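You operate a simulated robot arm through the tools that you are given. There is no shell and no other tool.

Carry out the task below with a simulated robot arm. There is one attempt and no reset: what you move stays moved.

Task
Turn the orange dose knob to 390 ml. Open the upper left door of the tall cupboard, put the purple box on the shelf at the front of the cup machine away on the top shelf of the tall cupboard and shut the door again. Take the big weight and put it on the green card. Put the purple-banded bottle from the top of the tiled bench on the top of the white-topped table. Fetch the sealed purple-banded cup and set it on the top of the doser cabinet. Put two of the small blue-banded bottles from the top of the long table on the middle shelf of the parts rack. Do these in any order. Set down upright: purple box, big weight, purple-banded bottle, sealed purple-banded cup, small blue-banded bottle.
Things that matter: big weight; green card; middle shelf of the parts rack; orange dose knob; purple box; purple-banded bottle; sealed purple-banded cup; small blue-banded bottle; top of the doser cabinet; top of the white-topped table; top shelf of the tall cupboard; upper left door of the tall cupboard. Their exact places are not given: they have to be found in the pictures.

The check looks at the end state, three seconds after you hand in, the way a careful person would. Anything else that was tipped, shoved, dropped, spilled or broken makes it a failure.

Robot
A 7-joint arm with a fingered hand on a trunk, on a base that moves. Base frame: it is fixed to the floor where the robot stands at the start and does not move with it; the origin is under the middle of the robot, x ahead of it, y to its left, z up. Readings come in m, degrees, newtons and seconds.
With the tool pointing down near the work surface it reaches from about 0.34 to 0.72 m from the robot's upright axis, wherever it stands. Its first joint turns from -69.0 to 172.0 degrees. Places, roughly: big weight [3.75, -4.75, 1]; green card [-0.5, -5.25, 0.75]; middle shelf of the parts rack [-0.7, 6.1, 1]; orange dose knob [2.8, -1.7, 0.8]; purple box [2.25, -4.25, 0.75]; purple-banded bottle (7x7x19 cm) [3.9, -4.8, 0.9]; sealed purple-banded cup (10x10x10 cm) [-0.9, -5.4, 0.9]; small blue-banded bottle (7x7x19 cm) [-3.9, 5.2, 0.9]; top of the doser cabinet [0.3, -1.8, 1]; top of the white-topped table [-0.2, -3.9, 0.8]; top shelf of the tall cupboard [-2.7, -8, 1.4]; upper left door of the tall cupboard [-2.4, -8.2, 1.4]. Payload 3.4 kg.
The tool frame sits at the grasp point between the pads (the TCP): z along the fingers, y along the line on which they close. The tips reach 0.025 m beyond it. The gripper opens to 0.088 m; its body begins 0.029 m behind the TCP. The gripper is a hand of 4 fingers: y runs from the thumb to the fingers, the wrist lies at [-0.013, -0.097, -0.162] in the tool frame.
Orientation is that of the tool frame in the base frame, as a unit quaternion [x, y, z, w]. With the fingers straight down and the wrist toward the robot, the tool's x, y and z point along [0, 1, 0], [1, 0, 0] and [0, 0, -1] of the base frame.

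Tools
- The arm moves only by the tool jog_arm. Its argument "steps" is a list of rows, each a list of 2 entries, a list of its own where there are three numbers: the shift along the tool's x, y, z in m, then the turn, a rotation vector about the tool's x, y, z in degrees. In form: [[[dx, dy, dz], [rx, ry, rz]], ...]. A call has 1 to 20 rows; each row shifts and turns the commanded pose from where the row before left it, along the tool's axes as they then stand. Rows are played at 5 a second. More than 0.05 m and 8.6 degrees between two rows, and nothing of the call is played. Where a pose cannot be reached the arm comes as near as it can. A force on the tool above 40 N (or 10 N above the force at the start of the call, whichever is more), or a blocked arm, ends the call early, and 0.2 s more pass. In this call time passes only in rows, and 0.2 s behind the last. It gives the time, the measured TCP pose, the force on the tool (base axes), the opening and the grip force at its end, in the units of the frame above (readings bear some noise), with the torque about the TCP (base axes, N m) and any sound that the robot's microphone picked up.
- Cameras (640 x 400 px; columns grow to the right, rows downward): "scene" is now at [0.1248, -0.0085, 1.2229]; the picture's right is [-0.10, -1.00, 0.00], its down [-0.51, 0.05, -0.86] and it looks along [0.86, -0.08, -0.51] (base axes); focal length 274 px, centre (320, 200). "wrist" rides on the gripper at [0.064, -0.083, -0.098] in the tool frame; the picture's right is [-0.62, 0.37, -0.69], its down [-0.71, -0.63, 0.30] and it looks along [-0.32, 0.68, 0.65] (tool axes); focal length 265 px, centre (320, 200).
- capture(camera): a new picture of that camera. The clock stands still meanwhile.
- lift_body(by): slides the trunk up (or, below 0, down) by that many m; the arm and the scene camera ride with it, the base frame stays. It gives what a move gives, with no picture.
- base_move(legs): drives the robot by 1 to 6 legs, each [ahead, left, turn to the left] in m, m and degrees, along the robot's own axes; the way and the turn of a leg run together, so that a leg with both is an arc; at most 1.5 m and 180 degrees a leg. The arm and the cameras ride along, it lands a little off, and it stops where it bumps. It gives what a move gives.
- set_fingers(index, middle, ring, thumb_bend, thumb_turn): sets how far each is bent, from 0 (flat) to 100 (curled in); at 30 the hand is open as for a grip, at 70 the pads meet at the TCP. One left out holds its place. A second passes; each finger stops where it meets its share of the squeeze, and holds until it gets a number again. It is the only way to open and close the hand. It gives what a move gives, with no picture; readings hold the bend of each and the force on the fingers (four entries, about 0 where the hand has none), thumb and palm. thumb_turn goes from beside the hand (0) to across from the fingers (100), as for a grip.
- aim_head(pan, tilt): turns the head with the scene camera to pan (to the left, within 86 degrees either way) and tilt (down, from -29 to 69), counted from straight ahead of the robot. It gives what a move gives.
- measure_at(camera, pixels): for up to 12 pixels [column, row] of the newest picture of that camera ("zoom" is the newest enlarged one), the place [x, y, z] in the base frame of the surface seen there, good to about 0.002 m, but the place of the scene camera against the robot may be out by one fixed shift of up to 0.018 m in any direction. The clock stands still meanwhile.
- enlarge(camera, box): a new picture of the part [left, top, right, bottom] of that camera's present view, enlarged. The clock stands still meanwhile.
- hand_in(): hands the job in; it is judged then, once.

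Open the gripper and draw the arm clear of the work before you hand the job in, unless the task says otherwise.

The tools are called after "Emit:" as name(argument=value, ...) on one line, values as JSON. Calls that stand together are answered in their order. jog_arm: Moves the arm, as the interface text tells. Its arguments: {"type":"object","properties":{"steps":{"type":"array","items":{"type":"array"}}},"required":["steps"]} The other tools are called the same way: lift_body (by) moves the trunk up or down; set_fingers (index, middle, ring, thumb_bend, thumb_turn) moves the fingers one by one; base_move (legs) drives the base; aim_head (pan, tilt) turns the head that bears the scene camera; capture (camera) takes a picture; measure_at (camera, pixels) gives the place of the surface under pixels of a picture; enlarge (camera, box) takes an enlarged picture of a part of a camera's view; hand_in () hands the job in.

At the start:

```text
time_s: 0.0
eef_pos: [0.4412, 0.1222, 0.9686]
orientation: [0.707, 0.707, 0.0, 0.0]
wrist_force: [0.4, -0.5, 0.5]
wrist_torque: [-0.02, 0.01, -0.05]
width: 0.0877
grip_force: 0.1
shape: jaw
bend: [30.0, 30.0, 30.0, 30.0, 98.0]
finger forces: [0.0, 0.0, 0.0, 0.0, 0.1, 0.0]
trunk travel left (down, up): [-0.525, 0.315]
robot x, y, heading: [0.0014, 0.0015, 0.1]
head pan, tilt (commanded): [-5.5, 30.8]
```

scene: 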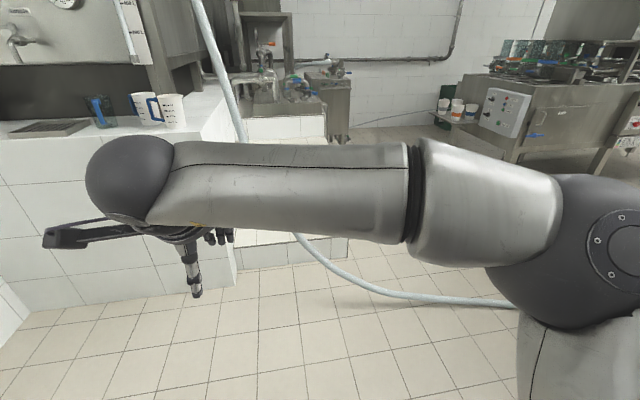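
wrist: 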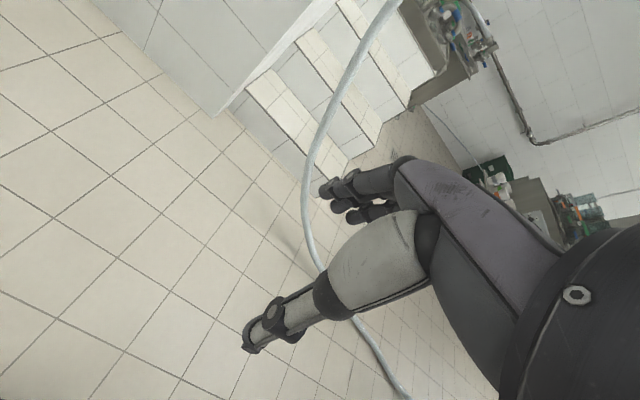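

I start by looking around; the scene shows a large arm in the middle and a hose ahead. I pan the head to see the room.

Emit:
aim_head(pan=-60, tilt=15)

Emit:
capture(camera="scene")

Emit:
aim_head(pan=60, tilt=15)

Emit:
capture(camera="scene")

```text
time_s: 1.2
eef_pos: [0.4387, 0.1237, 0.9692]
orientation: [0.707, 0.707, 0.0, 0.0]
wrist_force: [0.1, -1.1, 0.1]
wrist_torque: [-0.03, 0.02, -0.02]
width: 0.0877
grip_force: 0.0
shape: jaw
bend: [30.0, 30.0, 30.0, 30.0, 98.0]
finger forces: [0.0, 0.0, 0.0, 0.1, 0.0, 0.1]
trunk travel left (down, up): [-0.525, 0.315]
robot x, y, heading: [-0.0045, -0.0019, 0.3]
head pan, tilt (commanded): [-60.0, 15.0]
```

```text
taken
```

scene: 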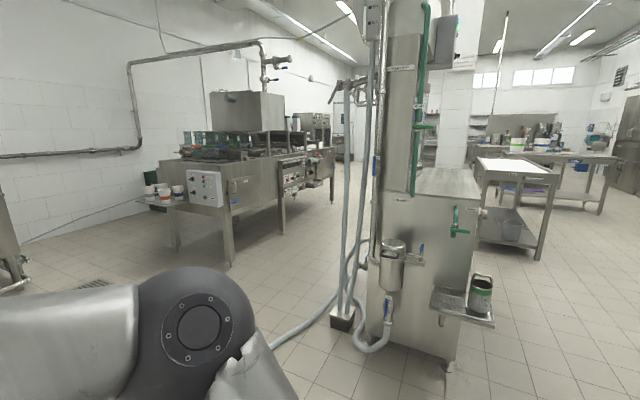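

```text
time_s: 3.2
eef_pos: [0.4405, 0.1221, 0.9679]
orientation: [0.707, 0.707, 0.001, 0.0]
wrist_force: [-1.4, 0.1, 0.3]
wrist_torque: [0.01, -0.02, 0.01]
width: 0.0879
grip_force: 0.1
shape: jaw
bend: [30.0, 30.0, 30.0, 30.0, 98.0]
finger forces: [0.0, 0.0, 0.0, 0.1, 0.1, 0.0]
trunk travel left (down, up): [-0.525, 0.315]
robot x, y, heading: [-0.0014, -0.0013, -0.0]
head pan, tilt (commanded): [60.0, 15.0]
```

```text
taken
```

scene: 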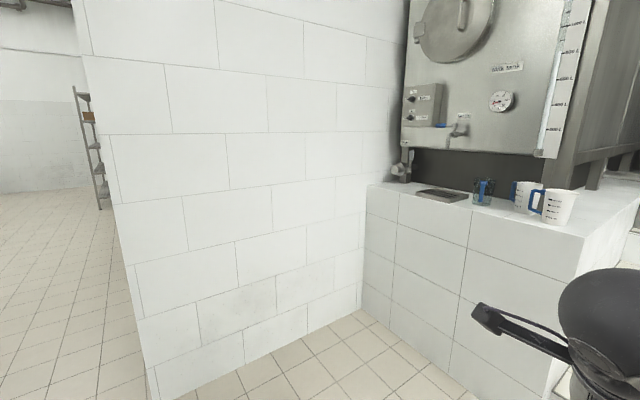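

The panel of the cup machine is seen at (205,187) when panned right. I enlarge several parts of the view from the right pan.

Emit:
aim_head(pan=-40, tilt=15)

Emit:
capture(camera="scene")

Emit:
enlarge(camera="scene", box=[280, 100, 480, 225])

Emit:
aim_head(pan=-85, tilt=15)

Emit:
capture(camera="scene")

Emit:
enlarge(camera="scene", box=[200, 90, 520, 290])

```text
time_s: 5.0
eef_pos: [0.4407, 0.1224, 0.969]
orientation: [0.707, 0.707, -0.001, 0.0]
wrist_force: [0.3, 1.9, 0.6]
wrist_torque: [0.01, -0.04, 0.01]
width: 0.0875
grip_force: 0.0
shape: jaw
bend: [30.0, 30.0, 30.0, 30.0, 98.0]
finger forces: [0.0, 0.0, 0.1, 0.0, 0.0, 0.0]
trunk travel left (down, up): [-0.525, 0.315]
robot x, y, heading: [0.0014, 0.0004, 0.1]
head pan, tilt (commanded): [-40.0, 15.0]
```

```text
taken
```

scene: 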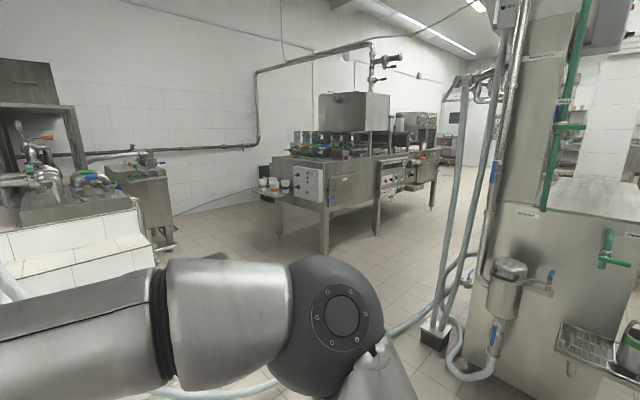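

```text
3.20 times, centred on (380, 162) of scene
```

zoom: 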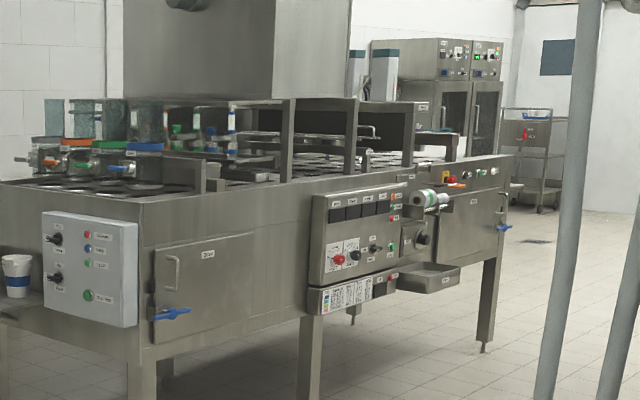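

```text
time_s: 6.1
eef_pos: [0.4406, 0.1232, 0.968]
orientation: [0.707, 0.707, 0.0, -0.001]
wrist_force: [-0.1, 0.5, -0.3]
wrist_torque: [0.02, -0.02, 0.02]
width: 0.0874
grip_force: 0.0
shape: jaw
bend: [30.0, 30.0, 30.0, 30.0, 98.0]
finger forces: [0.0, 0.0, 0.0, 0.0, 0.0, 0.0]
trunk travel left (down, up): [-0.525, 0.315]
robot x, y, heading: [-0.0007, -0.0027, -0.0]
head pan, tilt (commanded): [-85.0, 15.0]
```

```text
taken
```

scene: 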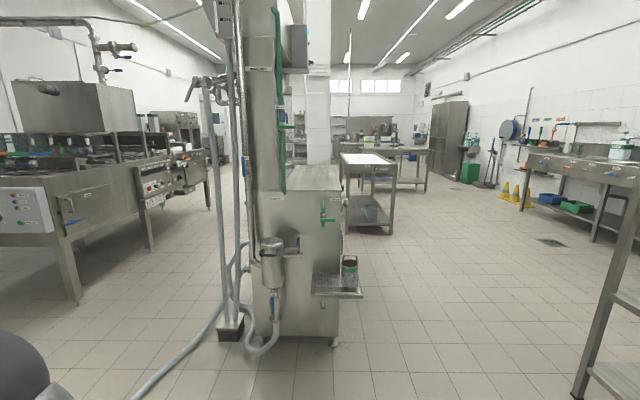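

```text
2.00 times, centred on (360, 190) of scene
```

zoom: 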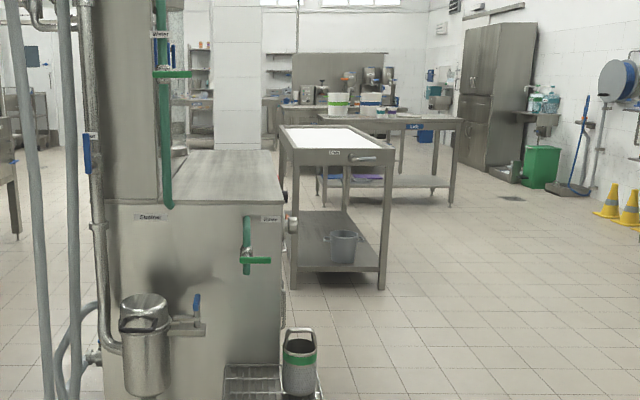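

I re-aim at the cup machine to find the orange dose knob and measure positions.

Emit:
aim_head(pan=-35, tilt=15)

Emit:
capture(camera="scene")

Emit:
enlarge(camera="scene", box=[280, 110, 360, 160])

Emit:
enlarge(camera="scene", box=[230, 110, 390, 210])

```text
time_s: 7.3
eef_pos: [0.4412, 0.1236, 0.9682]
orientation: [0.707, 0.707, -0.001, -0.001]
wrist_force: [-0.2, 0.1, -0.2]
wrist_torque: [-0.03, 0.0, -0.01]
width: 0.0876
grip_force: 0.1
shape: jaw
bend: [30.0, 30.0, 30.0, 30.0, 98.0]
finger forces: [0.0, 0.0, 0.0, 0.0, 0.0, 0.0]
trunk travel left (down, up): [-0.525, 0.315]
robot x, y, heading: [-0.0033, 0.0028, 0.2]
head pan, tilt (commanded): [-35.0, 15.0]
```

```text
taken
```

scene: 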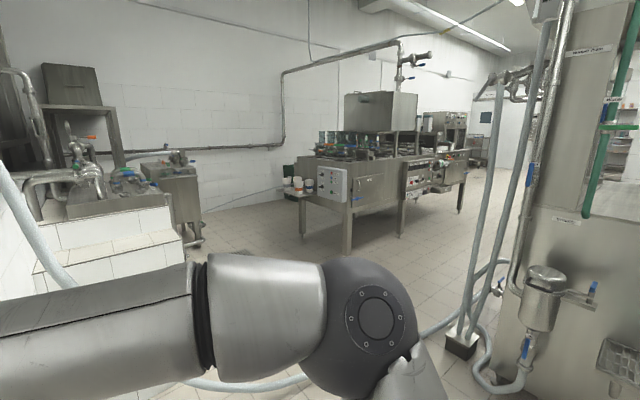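

```text
8.00 times, centred on (320, 135) of scene
```

zoom: 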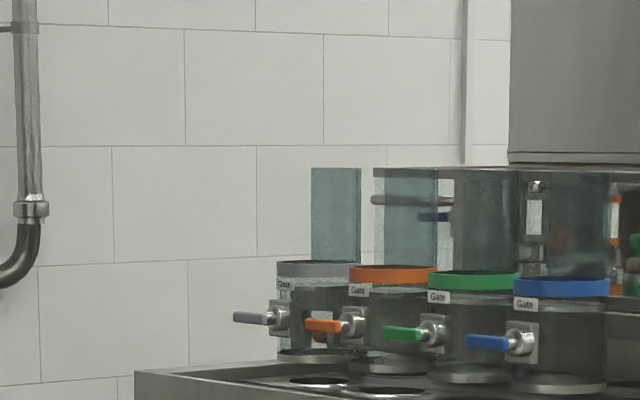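

```text
4.00 times, centred on (310, 160) of scene
```

zoom: 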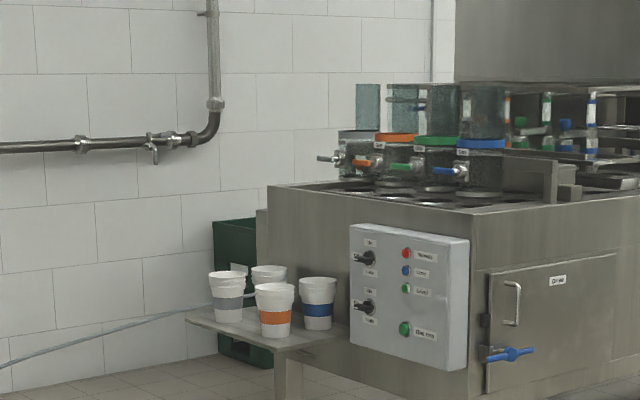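

I measure places on the cup machine in the zoom: valves, panel, panel knobs, cups on shelf.

Emit:
measure_at(camera="zoom", pixels=[[362, 162], [396, 140], [360, 230], [468, 240], [365, 256], [365, 306], [404, 330], [274, 310], [530, 352], [275, 190], [470, 380], [580, 120]])

Emit:
measure_at(camera="scene", pixels=[[349, 252], [170, 190], [130, 215], [520, 260], [460, 345], [530, 300], [562, 222], [60, 240]])

```text
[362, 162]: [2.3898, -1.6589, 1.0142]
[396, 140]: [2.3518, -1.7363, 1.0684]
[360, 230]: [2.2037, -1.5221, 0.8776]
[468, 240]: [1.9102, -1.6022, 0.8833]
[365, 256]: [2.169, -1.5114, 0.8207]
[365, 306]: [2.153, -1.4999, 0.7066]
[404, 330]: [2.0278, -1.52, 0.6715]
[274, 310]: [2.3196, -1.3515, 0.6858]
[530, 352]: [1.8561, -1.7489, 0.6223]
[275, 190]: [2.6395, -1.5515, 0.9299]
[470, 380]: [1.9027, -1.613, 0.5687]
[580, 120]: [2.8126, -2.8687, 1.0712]
```

```text
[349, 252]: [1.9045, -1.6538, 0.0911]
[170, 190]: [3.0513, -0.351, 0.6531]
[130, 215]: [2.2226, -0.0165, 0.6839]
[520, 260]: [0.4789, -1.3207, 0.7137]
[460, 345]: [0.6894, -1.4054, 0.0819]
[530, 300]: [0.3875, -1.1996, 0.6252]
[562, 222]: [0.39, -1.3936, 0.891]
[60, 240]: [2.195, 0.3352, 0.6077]
```

I look down at the floor to see where the hose lies in front of the robot.

Emit:
aim_head(pan=-20, tilt=55)

Emit:
capture(camera="scene")

Emit:
aim_head(pan=-75, tilt=50)

Emit:
capture(camera="scene")

```text
time_s: 8.4
eef_pos: [0.4402, 0.1234, 0.9683]
orientation: [0.707, 0.707, -0.001, 0.0]
wrist_force: [0.6, 0.1, 0.6]
wrist_torque: [-0.01, 0.0, 0.03]
width: 0.0876
grip_force: 0.0
shape: jaw
bend: [30.0, 30.0, 30.0, 30.0, 98.0]
finger forces: [0.0, 0.0, 0.1, 0.1, 0.1, 0.0]
trunk travel left (down, up): [-0.525, 0.315]
robot x, y, heading: [0.0036, 0.001, 0.2]
head pan, tilt (commanded): [-20.0, 55.0]
```

```text
taken
```

scene: 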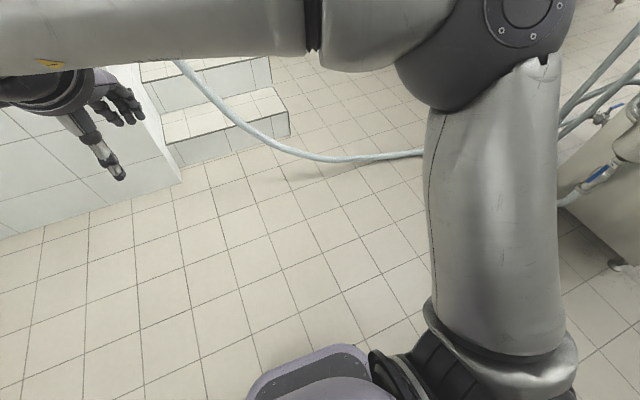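

```text
time_s: 9.6
eef_pos: [0.4404, 0.1229, 0.9679]
orientation: [0.707, 0.707, 0.0, 0.0]
wrist_force: [0.3, 0.4, -0.5]
wrist_torque: [-0.02, 0.04, 0.02]
width: 0.0876
grip_force: 0.0
shape: jaw
bend: [30.0, 30.0, 30.0, 30.0, 98.0]
finger forces: [0.0, 0.0, 0.0, 0.0, 0.0, 0.1]
trunk travel left (down, up): [-0.525, 0.315]
robot x, y, heading: [0.0021, -0.0005, 0.0]
head pan, tilt (commanded): [-75.0, 50.0]
```

```text
taken
```

scene: 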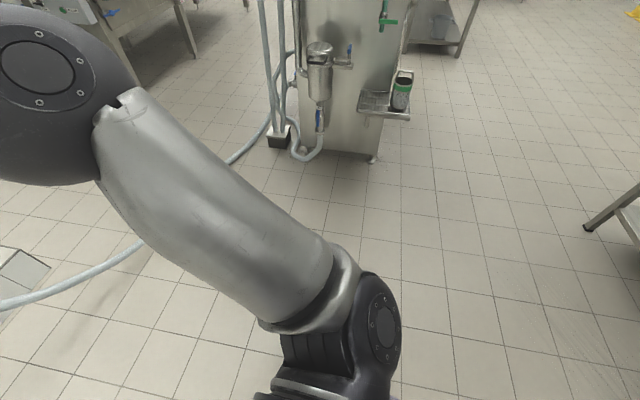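

I measure cabinet, tray, table legs and hose points from this picture.

Emit:
measure_at(camera="scene", pixels=[[372, 160], [275, 145], [405, 110], [402, 80], [590, 228], [140, 245], [235, 160], [455, 52], [408, 50], [500, 300], [300, 155]])

Emit:
aim_head(pan=-86, tilt=10)

Emit:
enlarge(camera="scene", box=[320, 60, 640, 260])

Emit:
capture(camera="scene")

```text
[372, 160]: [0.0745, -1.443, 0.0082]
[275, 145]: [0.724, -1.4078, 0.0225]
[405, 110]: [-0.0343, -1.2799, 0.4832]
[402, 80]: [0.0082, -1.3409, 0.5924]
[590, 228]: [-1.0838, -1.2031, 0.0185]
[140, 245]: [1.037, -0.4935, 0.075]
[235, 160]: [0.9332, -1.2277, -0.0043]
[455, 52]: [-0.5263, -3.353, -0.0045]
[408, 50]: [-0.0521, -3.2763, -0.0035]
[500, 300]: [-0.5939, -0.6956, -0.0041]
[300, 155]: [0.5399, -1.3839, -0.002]
```

```text
time_s: 10.7
eef_pos: [0.4404, 0.1225, 0.9678]
orientation: [0.707, 0.707, 0.0, 0.0]
wrist_force: [0.1, 0.1, -0.2]
wrist_torque: [0.03, 0.01, -0.01]
width: 0.0878
grip_force: 0.0
shape: jaw
bend: [30.0, 30.0, 30.0, 30.0, 98.0]
finger forces: [0.0, 0.1, 0.0, 0.0, 0.0, 0.0]
trunk travel left (down, up): [-0.525, 0.315]
robot x, y, heading: [0.0027, 0.0012, 0.1]
head pan, tilt (commanded): [-85.9, 10.0]
```

```text
2.00 times, centred on (480, 160) of scene
```

zoom: 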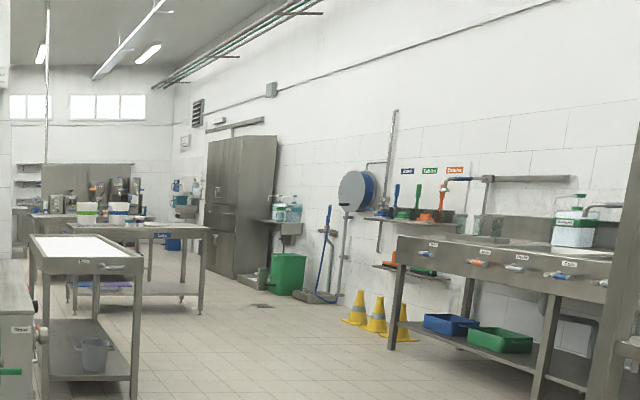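

```text
taken
```

scene: 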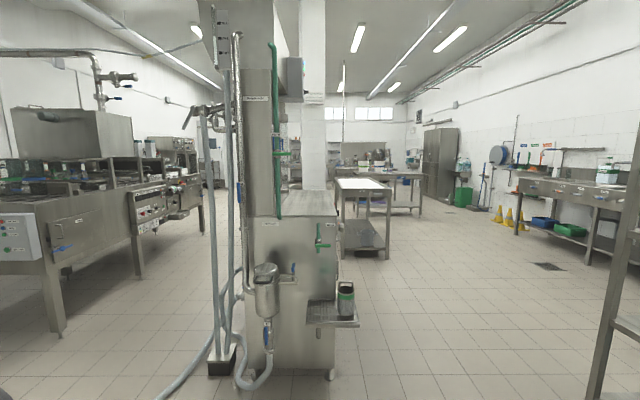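

I look steeply down to see the base's footprint.

Emit:
aim_head(pan=40, tilt=69)

Emit:
capture(camera="scene")

Emit:
measure_at(camera="scene", pixels=[[320, 200], [320, 300], [320, 350], [320, 390], [200, 390], [450, 390], [500, 300], [400, 380], [260, 390]])

```text
time_s: 12.7
eef_pos: [0.4403, 0.1226, 0.9684]
orientation: [0.708, 0.706, 0.0, 0.0]
wrist_force: [0.2, -0.5, 1.8]
wrist_torque: [0.0, 0.0, -0.03]
width: 0.0875
grip_force: 0.0
shape: jaw
bend: [30.0, 30.0, 30.0, 30.0, 98.0]
finger forces: [0.0, 0.1, 0.1, 0.0, 0.1, 0.0]
trunk travel left (down, up): [-0.525, 0.315]
robot x, y, heading: [-0.0024, 0.0006, -0.1]
head pan, tilt (commanded): [40.0, 68.8]
```

```text
taken
```

scene: 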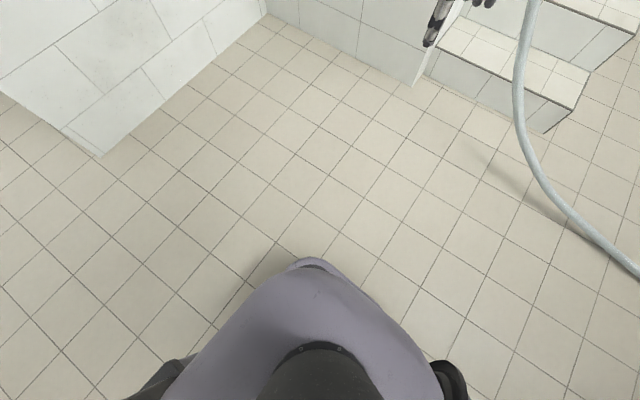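

```text
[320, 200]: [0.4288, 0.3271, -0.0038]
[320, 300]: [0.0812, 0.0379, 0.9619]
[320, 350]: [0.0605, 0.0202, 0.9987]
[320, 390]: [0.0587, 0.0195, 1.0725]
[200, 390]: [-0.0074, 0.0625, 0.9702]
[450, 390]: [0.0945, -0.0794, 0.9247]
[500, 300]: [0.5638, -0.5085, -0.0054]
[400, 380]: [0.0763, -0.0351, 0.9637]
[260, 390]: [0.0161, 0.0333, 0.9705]
```

I measure where the arm's elbow sticks out to know the clearance before turning.

Emit:
aim_head(pan=-60, tilt=45)

Emit:
capture(camera="scene")

Emit:
measure_at(camera="scene", pixels=[[100, 40], [100, 130], [40, 100], [200, 120], [250, 200], [320, 270], [300, 200], [340, 330], [380, 300], [10, 30]])

Emit:
aim_head(pan=-86, tilt=35)

Emit:
capture(camera="scene")

Emit:
measure_at(camera="scene", pixels=[[600, 250], [600, 320], [630, 200], [620, 150], [560, 120], [545, 20], [380, 20], [310, 5]])

```text
time_s: 14.5
eef_pos: [0.4401, 0.1221, 0.9687]
orientation: [0.707, 0.707, 0.0, 0.0]
wrist_force: [-0.1, 0.2, -0.1]
wrist_torque: [-0.04, -0.04, 0.0]
width: 0.0876
grip_force: 0.1
shape: jaw
bend: [30.0, 30.0, 30.0, 30.0, 98.0]
finger forces: [0.0, 0.0, 0.1, 0.0, 0.1, 0.0]
trunk travel left (down, up): [-0.525, 0.315]
robot x, y, heading: [0.0023, -0.0002, -0.0]
head pan, tilt (commanded): [-60.0, 45.0]
```

```text
taken
```

scene: 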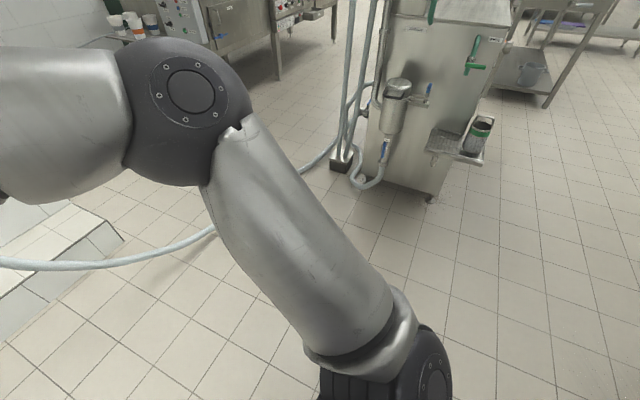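

```text
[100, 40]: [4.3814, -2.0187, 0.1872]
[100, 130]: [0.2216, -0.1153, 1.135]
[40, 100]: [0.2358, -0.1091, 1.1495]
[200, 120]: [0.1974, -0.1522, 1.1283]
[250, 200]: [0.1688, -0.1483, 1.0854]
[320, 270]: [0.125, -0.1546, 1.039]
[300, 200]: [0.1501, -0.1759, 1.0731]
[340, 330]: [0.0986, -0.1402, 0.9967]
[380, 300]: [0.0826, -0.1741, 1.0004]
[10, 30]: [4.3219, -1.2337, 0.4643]
```

```text
time_s: 15.4
eef_pos: [0.4398, 0.1222, 0.9682]
orientation: [0.706, 0.708, 0.0, 0.0]
wrist_force: [0.9, -0.3, 0.8]
wrist_torque: [-0.02, 0.01, 0.02]
width: 0.0877
grip_force: 0.1
shape: jaw
bend: [30.0, 30.0, 30.0, 30.0, 98.0]
finger forces: [0.1, 0.0, 0.0, 0.0, 0.0, 0.1]
trunk travel left (down, up): [-0.525, 0.315]
robot x, y, heading: [0.0, -0.0007, -0.1]
head pan, tilt (commanded): [-85.9, 35.0]
```

```text
taken
```

scene: 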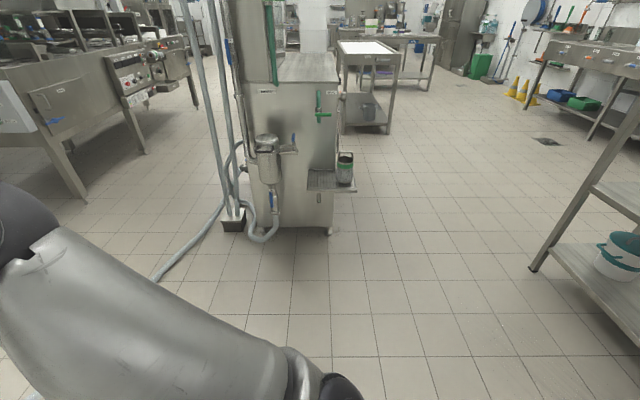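

```text
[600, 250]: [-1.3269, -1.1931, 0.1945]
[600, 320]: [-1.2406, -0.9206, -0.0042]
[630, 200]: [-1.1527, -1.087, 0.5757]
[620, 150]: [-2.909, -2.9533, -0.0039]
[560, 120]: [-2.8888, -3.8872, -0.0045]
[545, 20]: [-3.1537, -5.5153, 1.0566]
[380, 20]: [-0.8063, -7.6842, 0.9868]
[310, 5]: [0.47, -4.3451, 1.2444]
```

The arm is compact (elbow about 0.2 m out). I back off to x=-0.5, turn to face -y and drive down the aisle past the doser cabinet.

Emit:
base_move(legs=[[-0.5, 0, 0], [0, 0, -90], [1.2, 0, 0], [1.2, 0, 0]])

Emit:
aim_head(pan=0, tilt=20)

Emit:
capture(camera="scene")

Emit:
aim_head(pan=75, tilt=20)

Emit:
capture(camera="scene")

```text
time_s: 33.6
eef_pos: [-0.3948, -2.8615, 0.9681]
orientation: [1.0, -0.007, 0.0, 0.0]
wrist_force: [0.4, 1.0, 0.0]
wrist_torque: [-0.01, -0.04, -0.03]
width: 0.0874
grip_force: 0.1
shape: jaw
bend: [30.0, 30.0, 30.0, 30.0, 98.0]
finger forces: [0.0, 0.1, 0.0, 0.1, 0.0, 0.0]
trunk travel left (down, up): [-0.525, 0.315]
robot x, y, heading: [-0.5111, -2.4139, -90.8]
head pan, tilt (commanded): [-85.9, 35.0]
```

```text
time_s: 35.2
eef_pos: [-0.3955, -2.8602, 0.9689]
orientation: [1.0, -0.007, -0.001, 0.0]
wrist_force: [-0.5, -0.3, 0.3]
wrist_torque: [0.02, -0.02, -0.02]
width: 0.0875
grip_force: 0.1
shape: jaw
bend: [30.0, 30.0, 30.0, 30.0, 98.0]
finger forces: [0.0, 0.0, 0.1, 0.1, 0.0, 0.0]
trunk travel left (down, up): [-0.525, 0.315]
robot x, y, heading: [-0.5106, -2.4208, -91.0]
head pan, tilt (commanded): [0.0, 20.0]
```

```text
taken
```

scene: 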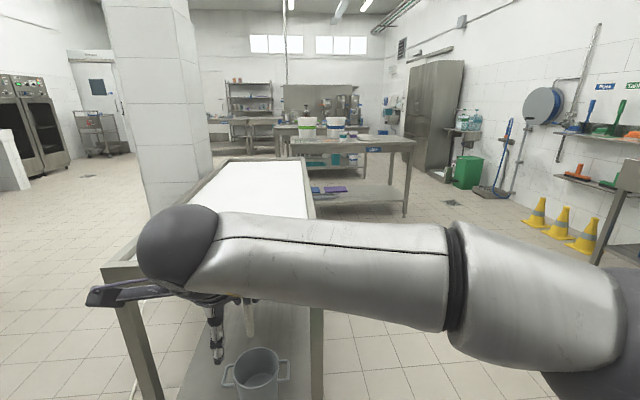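

```text
time_s: 36.7
eef_pos: [-0.3965, -2.86, 0.9684]
orientation: [1.0, -0.008, 0.0, 0.0]
wrist_force: [0.2, -0.3, -0.1]
wrist_torque: [-0.01, 0.02, -0.03]
width: 0.0879
grip_force: 0.0
shape: jaw
bend: [30.0, 30.0, 30.0, 30.0, 98.0]
finger forces: [0.0, 0.0, 0.0, 0.1, 0.0, 0.0]
trunk travel left (down, up): [-0.525, 0.315]
robot x, y, heading: [-0.5096, -2.4173, -90.8]
head pan, tilt (commanded): [75.0, 20.0]
```

```text
taken
```

scene: 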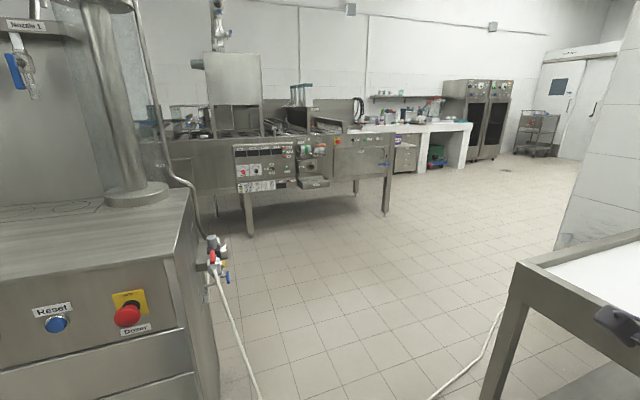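

I measure floor, hose, table and pillar points here, plus the cup machine front.

Emit:
measure_at(camera="scene", pixels=[[250, 365], [455, 375], [490, 330], [500, 312], [386, 212], [250, 235], [313, 183], [215, 270], [418, 165], [470, 125], [555, 240], [390, 140]])

Emit:
enlarge(camera="scene", box=[160, 80, 480, 280])

Emit:
enlarge(camera="scene", box=[220, 120, 400, 232])

```text
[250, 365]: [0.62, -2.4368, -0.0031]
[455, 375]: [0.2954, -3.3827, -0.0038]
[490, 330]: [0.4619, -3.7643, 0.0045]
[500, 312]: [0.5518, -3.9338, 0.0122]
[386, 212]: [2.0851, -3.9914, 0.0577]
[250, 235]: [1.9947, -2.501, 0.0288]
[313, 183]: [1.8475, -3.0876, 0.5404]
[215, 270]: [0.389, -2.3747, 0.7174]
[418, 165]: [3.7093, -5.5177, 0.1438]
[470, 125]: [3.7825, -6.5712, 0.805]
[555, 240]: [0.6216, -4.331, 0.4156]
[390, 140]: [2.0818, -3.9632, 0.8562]
```

```text
2.00 times, centred on (320, 180) of scene
```

zoom: 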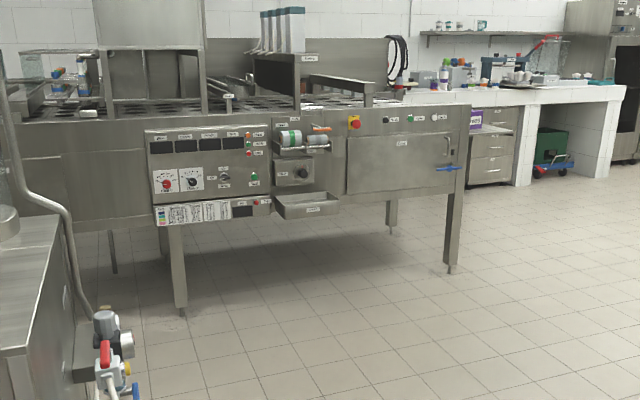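

```text
3.56 times, centred on (310, 176) of scene
```

zoom: 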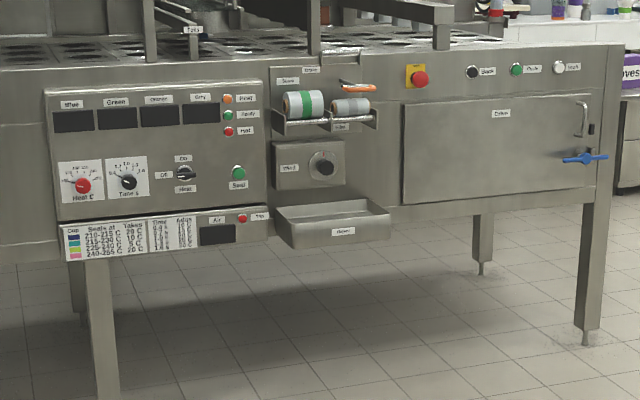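

I look ahead again to measure the gap between the white table, pillar and the bench behind it.

Emit:
aim_head(pan=5, tilt=12)

Emit:
capture(camera="scene")

Emit:
enlarge(camera="scene", box=[190, 70, 510, 270])

Emit:
measure_at(camera="zoom", pixels=[[290, 170], [120, 190], [60, 215], [280, 250], [455, 260], [240, 122], [455, 125], [200, 130], [250, 100], [390, 105], [20, 200], [340, 250]])

```text
time_s: 38.1
eef_pos: [-0.395, -2.8607, 0.968]
orientation: [1.0, -0.008, 0.0, 0.0]
wrist_force: [-0.2, 0.1, 0.5]
wrist_torque: [0.01, -0.03, -0.04]
width: 0.0872
grip_force: 0.0
shape: jaw
bend: [30.0, 30.0, 30.0, 30.0, 98.0]
finger forces: [0.1, 0.0, 0.0, 0.0, 0.0, 0.0]
trunk travel left (down, up): [-0.525, 0.315]
robot x, y, heading: [-0.5144, -2.4168, -90.9]
head pan, tilt (commanded): [5.0, 12.0]
```

```text
taken
```

scene: 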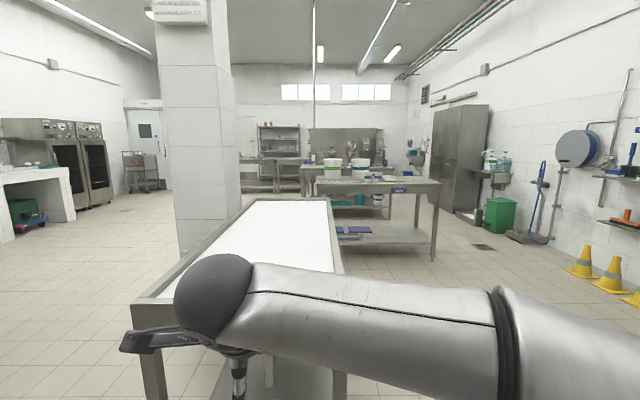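

```text
2.00 times, centred on (350, 170) of scene
```

zoom: 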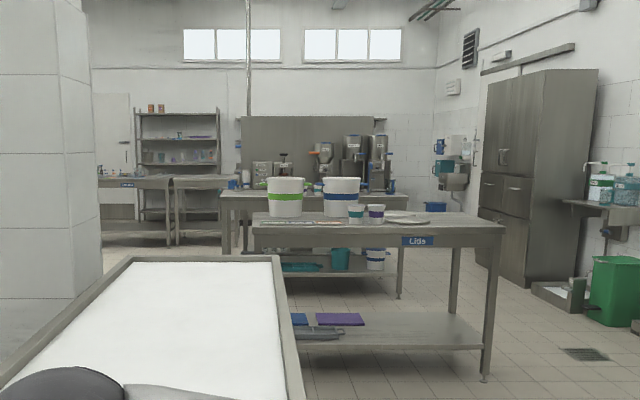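

```text
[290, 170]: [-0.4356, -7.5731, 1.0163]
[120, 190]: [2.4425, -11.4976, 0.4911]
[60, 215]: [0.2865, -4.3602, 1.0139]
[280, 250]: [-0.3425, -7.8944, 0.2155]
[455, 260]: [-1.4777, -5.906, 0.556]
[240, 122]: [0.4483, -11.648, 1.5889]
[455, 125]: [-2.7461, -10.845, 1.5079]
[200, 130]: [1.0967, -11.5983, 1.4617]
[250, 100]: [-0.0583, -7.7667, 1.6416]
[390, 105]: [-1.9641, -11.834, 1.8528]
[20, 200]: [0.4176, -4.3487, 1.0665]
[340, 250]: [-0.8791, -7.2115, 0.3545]
```

I zoom onto the bench with lids and cups to find the purple-banded cup and the green card.

Emit:
enlarge(camera="scene", box=[300, 145, 460, 245])

Emit:
measure_at(camera="zoom", pixels=[[92, 150], [92, 165], [565, 170], [300, 130], [220, 130], [305, 90], [230, 90], [60, 130], [535, 370], [120, 370], [115, 300], [400, 100]])

```text
4.00 times, centred on (380, 195) of scene
```

zoom: 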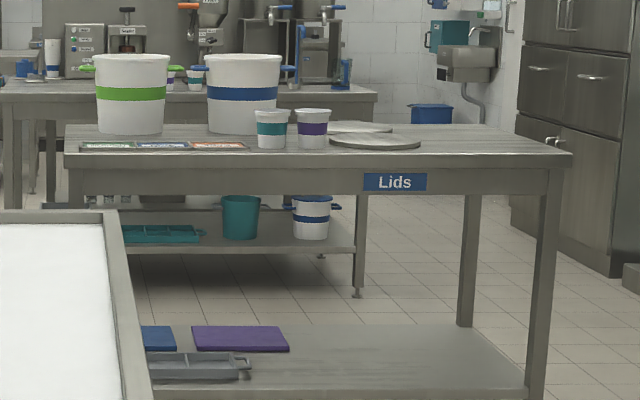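

```text
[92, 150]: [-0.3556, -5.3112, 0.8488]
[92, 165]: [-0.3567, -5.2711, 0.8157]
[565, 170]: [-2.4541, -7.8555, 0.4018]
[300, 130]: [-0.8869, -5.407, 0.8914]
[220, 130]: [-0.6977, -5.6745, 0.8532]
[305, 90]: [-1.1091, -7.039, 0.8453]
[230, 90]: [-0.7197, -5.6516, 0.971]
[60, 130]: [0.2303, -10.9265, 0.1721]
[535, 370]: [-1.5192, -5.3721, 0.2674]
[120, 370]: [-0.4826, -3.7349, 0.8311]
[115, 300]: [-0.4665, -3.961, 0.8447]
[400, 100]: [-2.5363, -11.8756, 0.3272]
```

The purple-banded cup is at about (-0.89,-5.41,0.89) on the Lids bench. I test how wide the hand opens with less bend while in free air.

Emit:
set_fingers(index=10, middle=10, ring=10, thumb_bend=10, thumb_turn=100)

Emit:
capture(camera="wrist")

Emit:
set_fingers(index=0, middle=0, ring=0, thumb_bend=0, thumb_turn=100)

Emit:
capture(camera="wrist")

```text
time_s: 39.1
eef_pos: [-0.3962, -2.8606, 0.9674]
orientation: [1.0, -0.008, 0.0, 0.0]
wrist_force: [-1.0, 0.3, 0.1]
wrist_torque: [0.0, -0.01, 0.03]
width: 0.1202
grip_force: 0.1
shape: fingers
bend: [10.0, 10.0, 10.0, 10.0, 96.0]
finger forces: [0.0, 0.0, 0.0, 0.1, 0.0, 0.0]
trunk travel left (down, up): [-0.525, 0.315]
robot x, y, heading: [-0.5128, -2.4202, -91.0]
head pan, tilt (commanded): [5.0, 12.0]
```

```text
taken
```

wrist: 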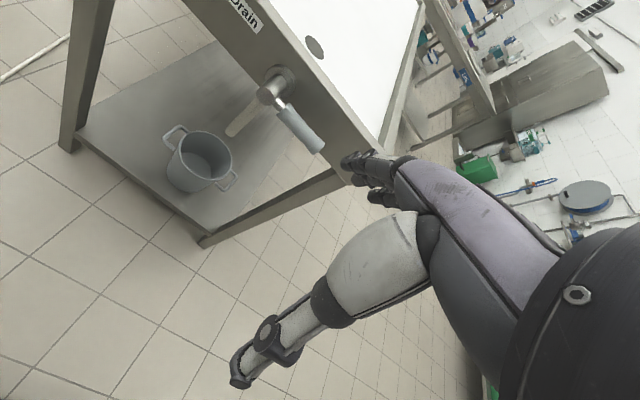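

```text
time_s: 40.1
eef_pos: [-0.3958, -2.8599, 0.9676]
orientation: [1.0, -0.007, 0.0, 0.0]
wrist_force: [0.0, 0.1, 0.0]
wrist_torque: [0.01, 0.02, 0.01]
width: 0.1325
grip_force: 0.1
shape: fingers
bend: [0.0, 0.0, 0.0, 0.0, 95.0]
finger forces: [0.1, 0.0, 0.0, 0.0, 0.0, 0.0]
trunk travel left (down, up): [-0.525, 0.315]
robot x, y, heading: [-0.5099, -2.4188, -90.9]
head pan, tilt (commanded): [5.0, 12.0]
```

```text
taken
```

wrist: 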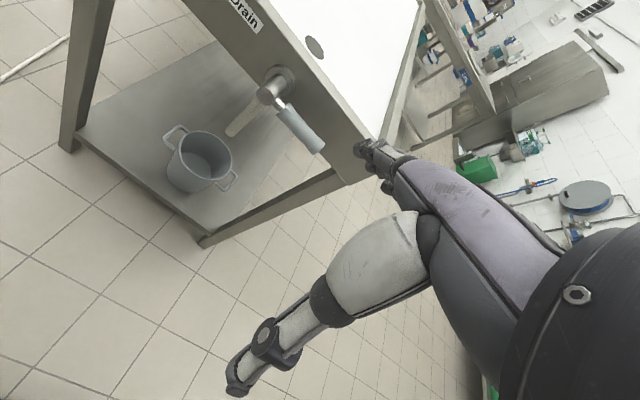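

The hand opens to 0.13 m when flat, wide enough for the cup. I raise the trunk, strafe right clear of the white table and drive to the Lids bench.

Emit:
lift_body(by=0.2)

Emit:
base_move(legs=[[0, -0.5, 0], [1.2, 0, 0], [0.9, 0, 0.9]])

Emit:
aim_head(pan=0, tilt=40)

Emit:
capture(camera="scene")

```text
time_s: 42.3
eef_pos: [-0.3956, -2.8605, 1.1686]
orientation: [1.0, -0.008, 0.0, 0.001]
wrist_force: [0.2, 0.0, 0.4]
wrist_torque: [0.01, 0.0, 0.01]
width: 0.1324
grip_force: 0.0
shape: fingers
bend: [0.0, 0.0, 0.0, 0.0, 95.0]
finger forces: [0.1, 0.0, 0.0, 0.1, 0.0, 0.0]
trunk travel left (down, up): [-0.725, 0.115]
robot x, y, heading: [-0.5106, -2.4174, -90.6]
head pan, tilt (commanded): [5.0, 12.0]
```

```text
time_s: 55.3
eef_pos: [-0.9513, -4.9553, 1.168]
orientation: [1.0, -0.008, 0.0, -0.001]
wrist_force: [-0.4, 0.2, 1.6]
wrist_torque: [-0.01, 0.03, -0.03]
width: 0.1325
grip_force: 0.1
shape: fingers
bend: [0.0, 0.0, 0.0, 0.0, 95.0]
finger forces: [0.1, 0.0, 0.1, 0.0, 0.1, 0.0]
trunk travel left (down, up): [-0.725, 0.115]
robot x, y, heading: [-1.0675, -4.5169, -91.0]
head pan, tilt (commanded): [5.0, 12.0]
```

```text
time_s: 56.2
eef_pos: [-0.9507, -4.9551, 1.1686]
orientation: [1.0, -0.009, 0.0, 0.0]
wrist_force: [-1.0, 0.5, 0.2]
wrist_torque: [0.01, -0.05, 0.0]
width: 0.1326
grip_force: 0.0
shape: fingers
bend: [0.0, 0.0, 0.0, 0.0, 95.0]
finger forces: [0.0, 0.0, 0.0, 0.0, 0.1, 0.0]
trunk travel left (down, up): [-0.725, 0.115]
robot x, y, heading: [-1.0673, -4.5136, -91.1]
head pan, tilt (commanded): [0.0, 40.0]
```

```text
taken
```

scene: 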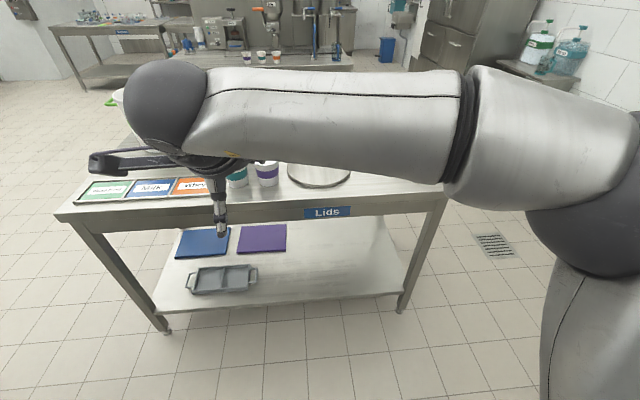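

I measure the cup, cards and bench edge.

Emit:
enlarge(camera="scene", box=[60, 130, 300, 280])

Emit:
measure_at(camera="scene", pixels=[[266, 168], [266, 178], [266, 185], [258, 175], [277, 175], [238, 180], [105, 188], [90, 198], [120, 180], [60, 218], [325, 185], [445, 195]])

```text
2.67 times, centred on (180, 205) of scene
```

zoom: 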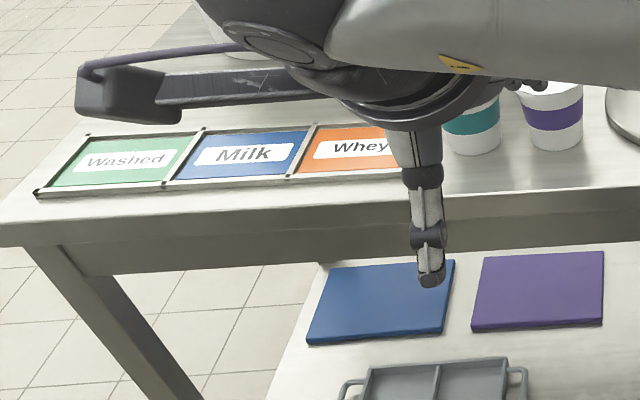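

```text
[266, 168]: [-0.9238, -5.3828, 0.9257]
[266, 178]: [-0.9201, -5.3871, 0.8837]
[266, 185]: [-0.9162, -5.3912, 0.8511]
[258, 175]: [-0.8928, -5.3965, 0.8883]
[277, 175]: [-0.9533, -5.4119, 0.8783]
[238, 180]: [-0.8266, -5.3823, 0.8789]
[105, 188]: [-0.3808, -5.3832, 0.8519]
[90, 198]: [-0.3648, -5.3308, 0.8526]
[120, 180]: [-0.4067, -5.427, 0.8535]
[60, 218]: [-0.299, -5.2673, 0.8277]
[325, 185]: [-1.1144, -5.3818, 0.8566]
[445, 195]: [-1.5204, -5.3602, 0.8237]
```

I look through the wrist camera to see the cup from above.

Emit:
capture(camera="wrist")

Emit:
measure_at(camera="wrist", pixels=[[320, 200], [200, 200], [400, 100], [300, 100], [450, 60]])

```text
taken
```

wrist: 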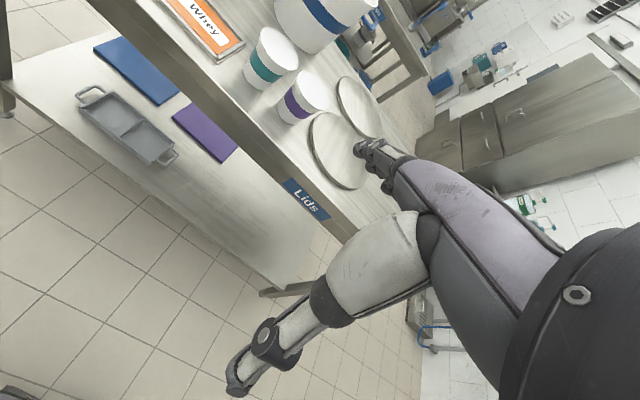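

```text
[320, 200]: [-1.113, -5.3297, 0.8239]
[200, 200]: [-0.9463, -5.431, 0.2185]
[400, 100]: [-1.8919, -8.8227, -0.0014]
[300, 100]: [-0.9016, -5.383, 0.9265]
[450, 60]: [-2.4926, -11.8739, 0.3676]
```

I enlarge the wrist view on the cups and compare its measurement with the scene camera's.

Emit:
enlarge(camera="wrist", box=[180, 0, 380, 125])

Emit:
measure_at(camera="zoom", pixels=[[400, 250], [365, 250], [450, 280], [420, 235], [470, 250], [370, 300], [300, 395], [270, 130], [340, 110], [345, 350], [390, 345], [130, 100]])

Emit:
enlarge(camera="scene", box=[200, 150, 300, 212])

```text
3.20 times, centred on (280, 62) of wrist
```

zoom: 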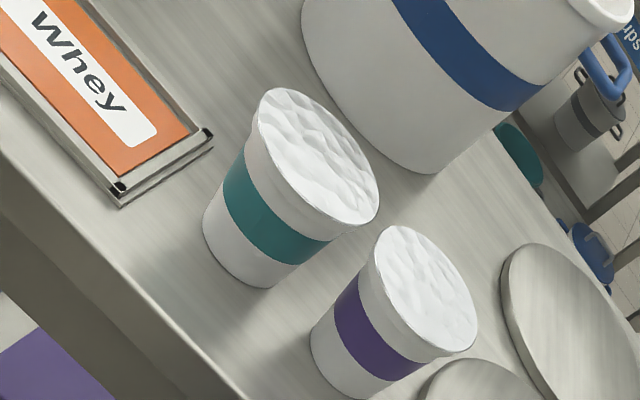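

```text
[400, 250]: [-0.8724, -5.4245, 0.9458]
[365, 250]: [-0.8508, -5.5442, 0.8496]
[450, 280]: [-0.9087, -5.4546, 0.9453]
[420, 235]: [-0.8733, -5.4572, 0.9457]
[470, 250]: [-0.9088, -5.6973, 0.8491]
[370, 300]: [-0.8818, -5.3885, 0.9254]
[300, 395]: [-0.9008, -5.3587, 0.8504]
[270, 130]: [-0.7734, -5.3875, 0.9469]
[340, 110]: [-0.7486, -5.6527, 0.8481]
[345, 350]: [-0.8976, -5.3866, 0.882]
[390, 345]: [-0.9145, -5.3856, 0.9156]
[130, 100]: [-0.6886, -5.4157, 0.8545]
```

```text
6.40 times, centred on (250, 181) of scene
```

zoom: 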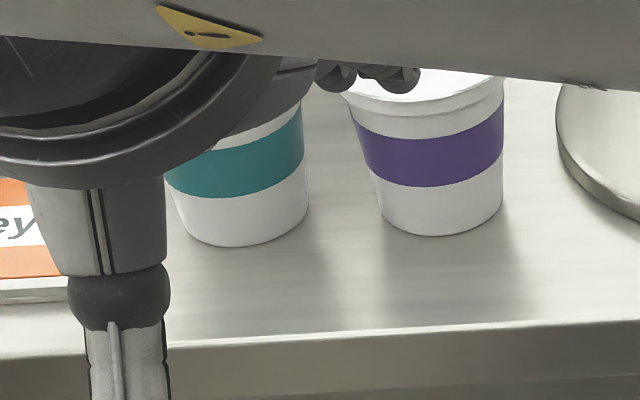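

I measure the lid's centre and rim of the purple cup in the wrist view.

Emit:
enlarge(camera="wrist", box=[260, 50, 340, 100])

Emit:
measure_at(camera="zoom", pixels=[[420, 240], [330, 180], [350, 100], [470, 100], [560, 250], [540, 380], [420, 360], [330, 270], [200, 240], [170, 340], [300, 240], [380, 80]])

```text
8.00 times, centred on (300, 75) of wrist
```

zoom: 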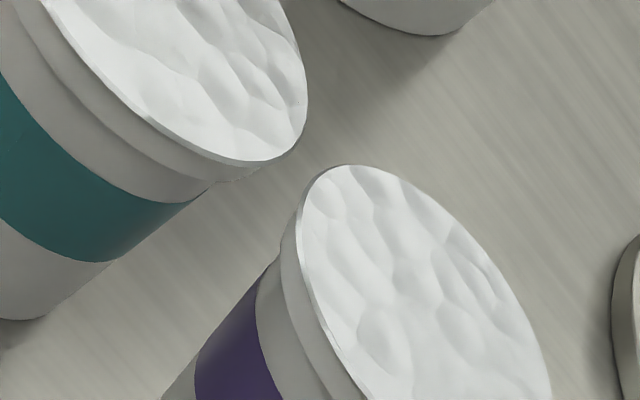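

```text
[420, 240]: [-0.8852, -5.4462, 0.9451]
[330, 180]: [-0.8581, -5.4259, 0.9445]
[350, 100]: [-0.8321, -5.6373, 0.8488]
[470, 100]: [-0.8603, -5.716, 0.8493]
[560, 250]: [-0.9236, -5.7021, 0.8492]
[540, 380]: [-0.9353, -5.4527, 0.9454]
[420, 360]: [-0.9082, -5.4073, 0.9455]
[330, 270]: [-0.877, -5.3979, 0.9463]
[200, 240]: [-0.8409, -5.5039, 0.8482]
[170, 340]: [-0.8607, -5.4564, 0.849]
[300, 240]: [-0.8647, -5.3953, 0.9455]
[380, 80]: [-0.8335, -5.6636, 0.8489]
```

I measure several more rim points to fit the circle.

Emit:
measure_at(camera="zoom", pixels=[[345, 168], [400, 184], [450, 215], [500, 275], [530, 330], [545, 375], [301, 225], [305, 270], [320, 310], [340, 350], [315, 183], [365, 385]])

Emit:
enlarge(camera="scene", box=[60, 160, 220, 260])

Emit:
measure_at(camera="zoom", pixels=[[460, 195], [70, 160], [215, 165], [350, 150], [500, 60], [345, 165], [410, 80]])

Emit:
enlarge(camera="wrist", box=[150, 0, 310, 100])

Emit:
measure_at(camera="zoom", pixels=[[270, 240], [290, 245], [365, 170], [330, 175]])

```text
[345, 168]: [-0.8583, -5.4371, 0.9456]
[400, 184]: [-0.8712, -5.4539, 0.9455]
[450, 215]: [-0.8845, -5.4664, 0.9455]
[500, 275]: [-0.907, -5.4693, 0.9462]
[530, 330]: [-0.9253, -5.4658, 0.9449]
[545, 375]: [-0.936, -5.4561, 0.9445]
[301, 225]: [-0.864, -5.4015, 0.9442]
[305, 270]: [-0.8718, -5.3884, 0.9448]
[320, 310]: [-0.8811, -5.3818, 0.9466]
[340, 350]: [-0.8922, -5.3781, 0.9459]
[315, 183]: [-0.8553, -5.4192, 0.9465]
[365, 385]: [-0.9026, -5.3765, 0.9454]
```

```text
4.00 times, centred on (140, 210) of scene
```

zoom: 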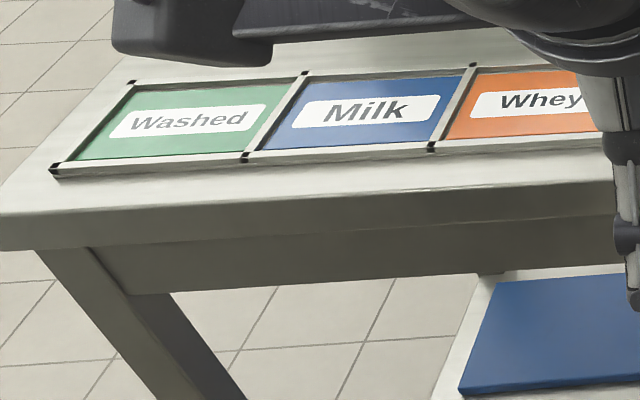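

```text
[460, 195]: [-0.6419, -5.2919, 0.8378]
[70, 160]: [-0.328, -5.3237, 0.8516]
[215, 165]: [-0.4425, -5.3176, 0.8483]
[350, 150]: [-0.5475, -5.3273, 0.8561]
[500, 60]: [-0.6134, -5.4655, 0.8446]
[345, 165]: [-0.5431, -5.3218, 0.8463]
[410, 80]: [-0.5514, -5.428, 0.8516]
```

```text
4.00 times, centred on (230, 50) of wrist
```

zoom: 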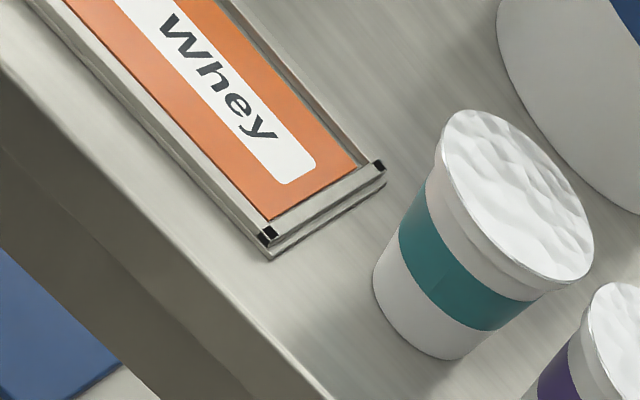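

```text
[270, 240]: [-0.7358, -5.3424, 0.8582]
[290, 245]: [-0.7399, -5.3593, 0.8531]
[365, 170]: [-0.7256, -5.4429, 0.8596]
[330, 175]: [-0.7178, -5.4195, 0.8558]
```

Rim fit gives the cup's centre at (-0.9015,-5.423), rim diameter 0.094, top z=0.9455 (the scene camera reads about 0.02 m too far to the robot's right). I drive a bit closer.

Emit:
base_move(legs=[[0.31, 0.05, 1]])

Emit:
capture(camera="wrist")

Emit:
capture(camera="scene")

```text
time_s: 58.3
eef_pos: [-0.8954, -5.2617, 1.168]
orientation: [1.0, 0.001, 0.0, -0.001]
wrist_force: [0.0, -0.1, 0.5]
wrist_torque: [0.06, -0.01, -0.01]
width: 0.1325
grip_force: 0.0
shape: fingers
bend: [0.0, 0.0, 0.0, 0.0, 95.0]
finger forces: [0.0, 0.1, 0.1, 0.0, 0.0, 0.0]
trunk travel left (down, up): [-0.725, 0.115]
robot x, y, heading: [-1.0186, -4.8219, -89.9]
head pan, tilt (commanded): [0.0, 40.0]
```

```text
taken
```

wrist: 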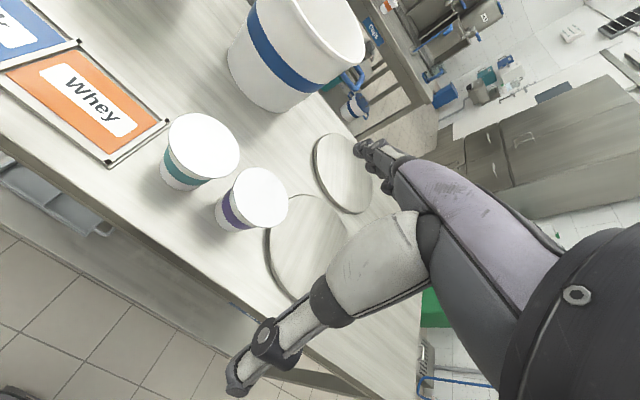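

```text
taken
```

scene: 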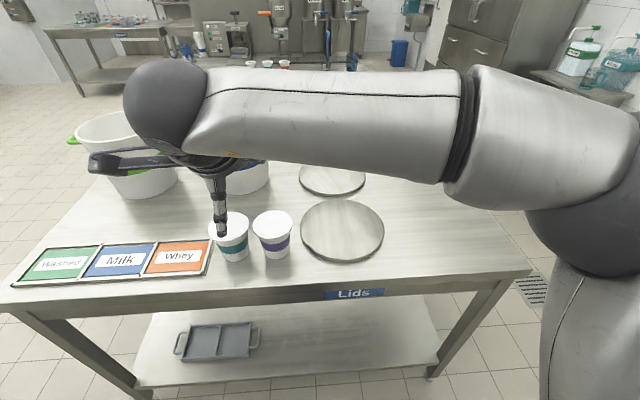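

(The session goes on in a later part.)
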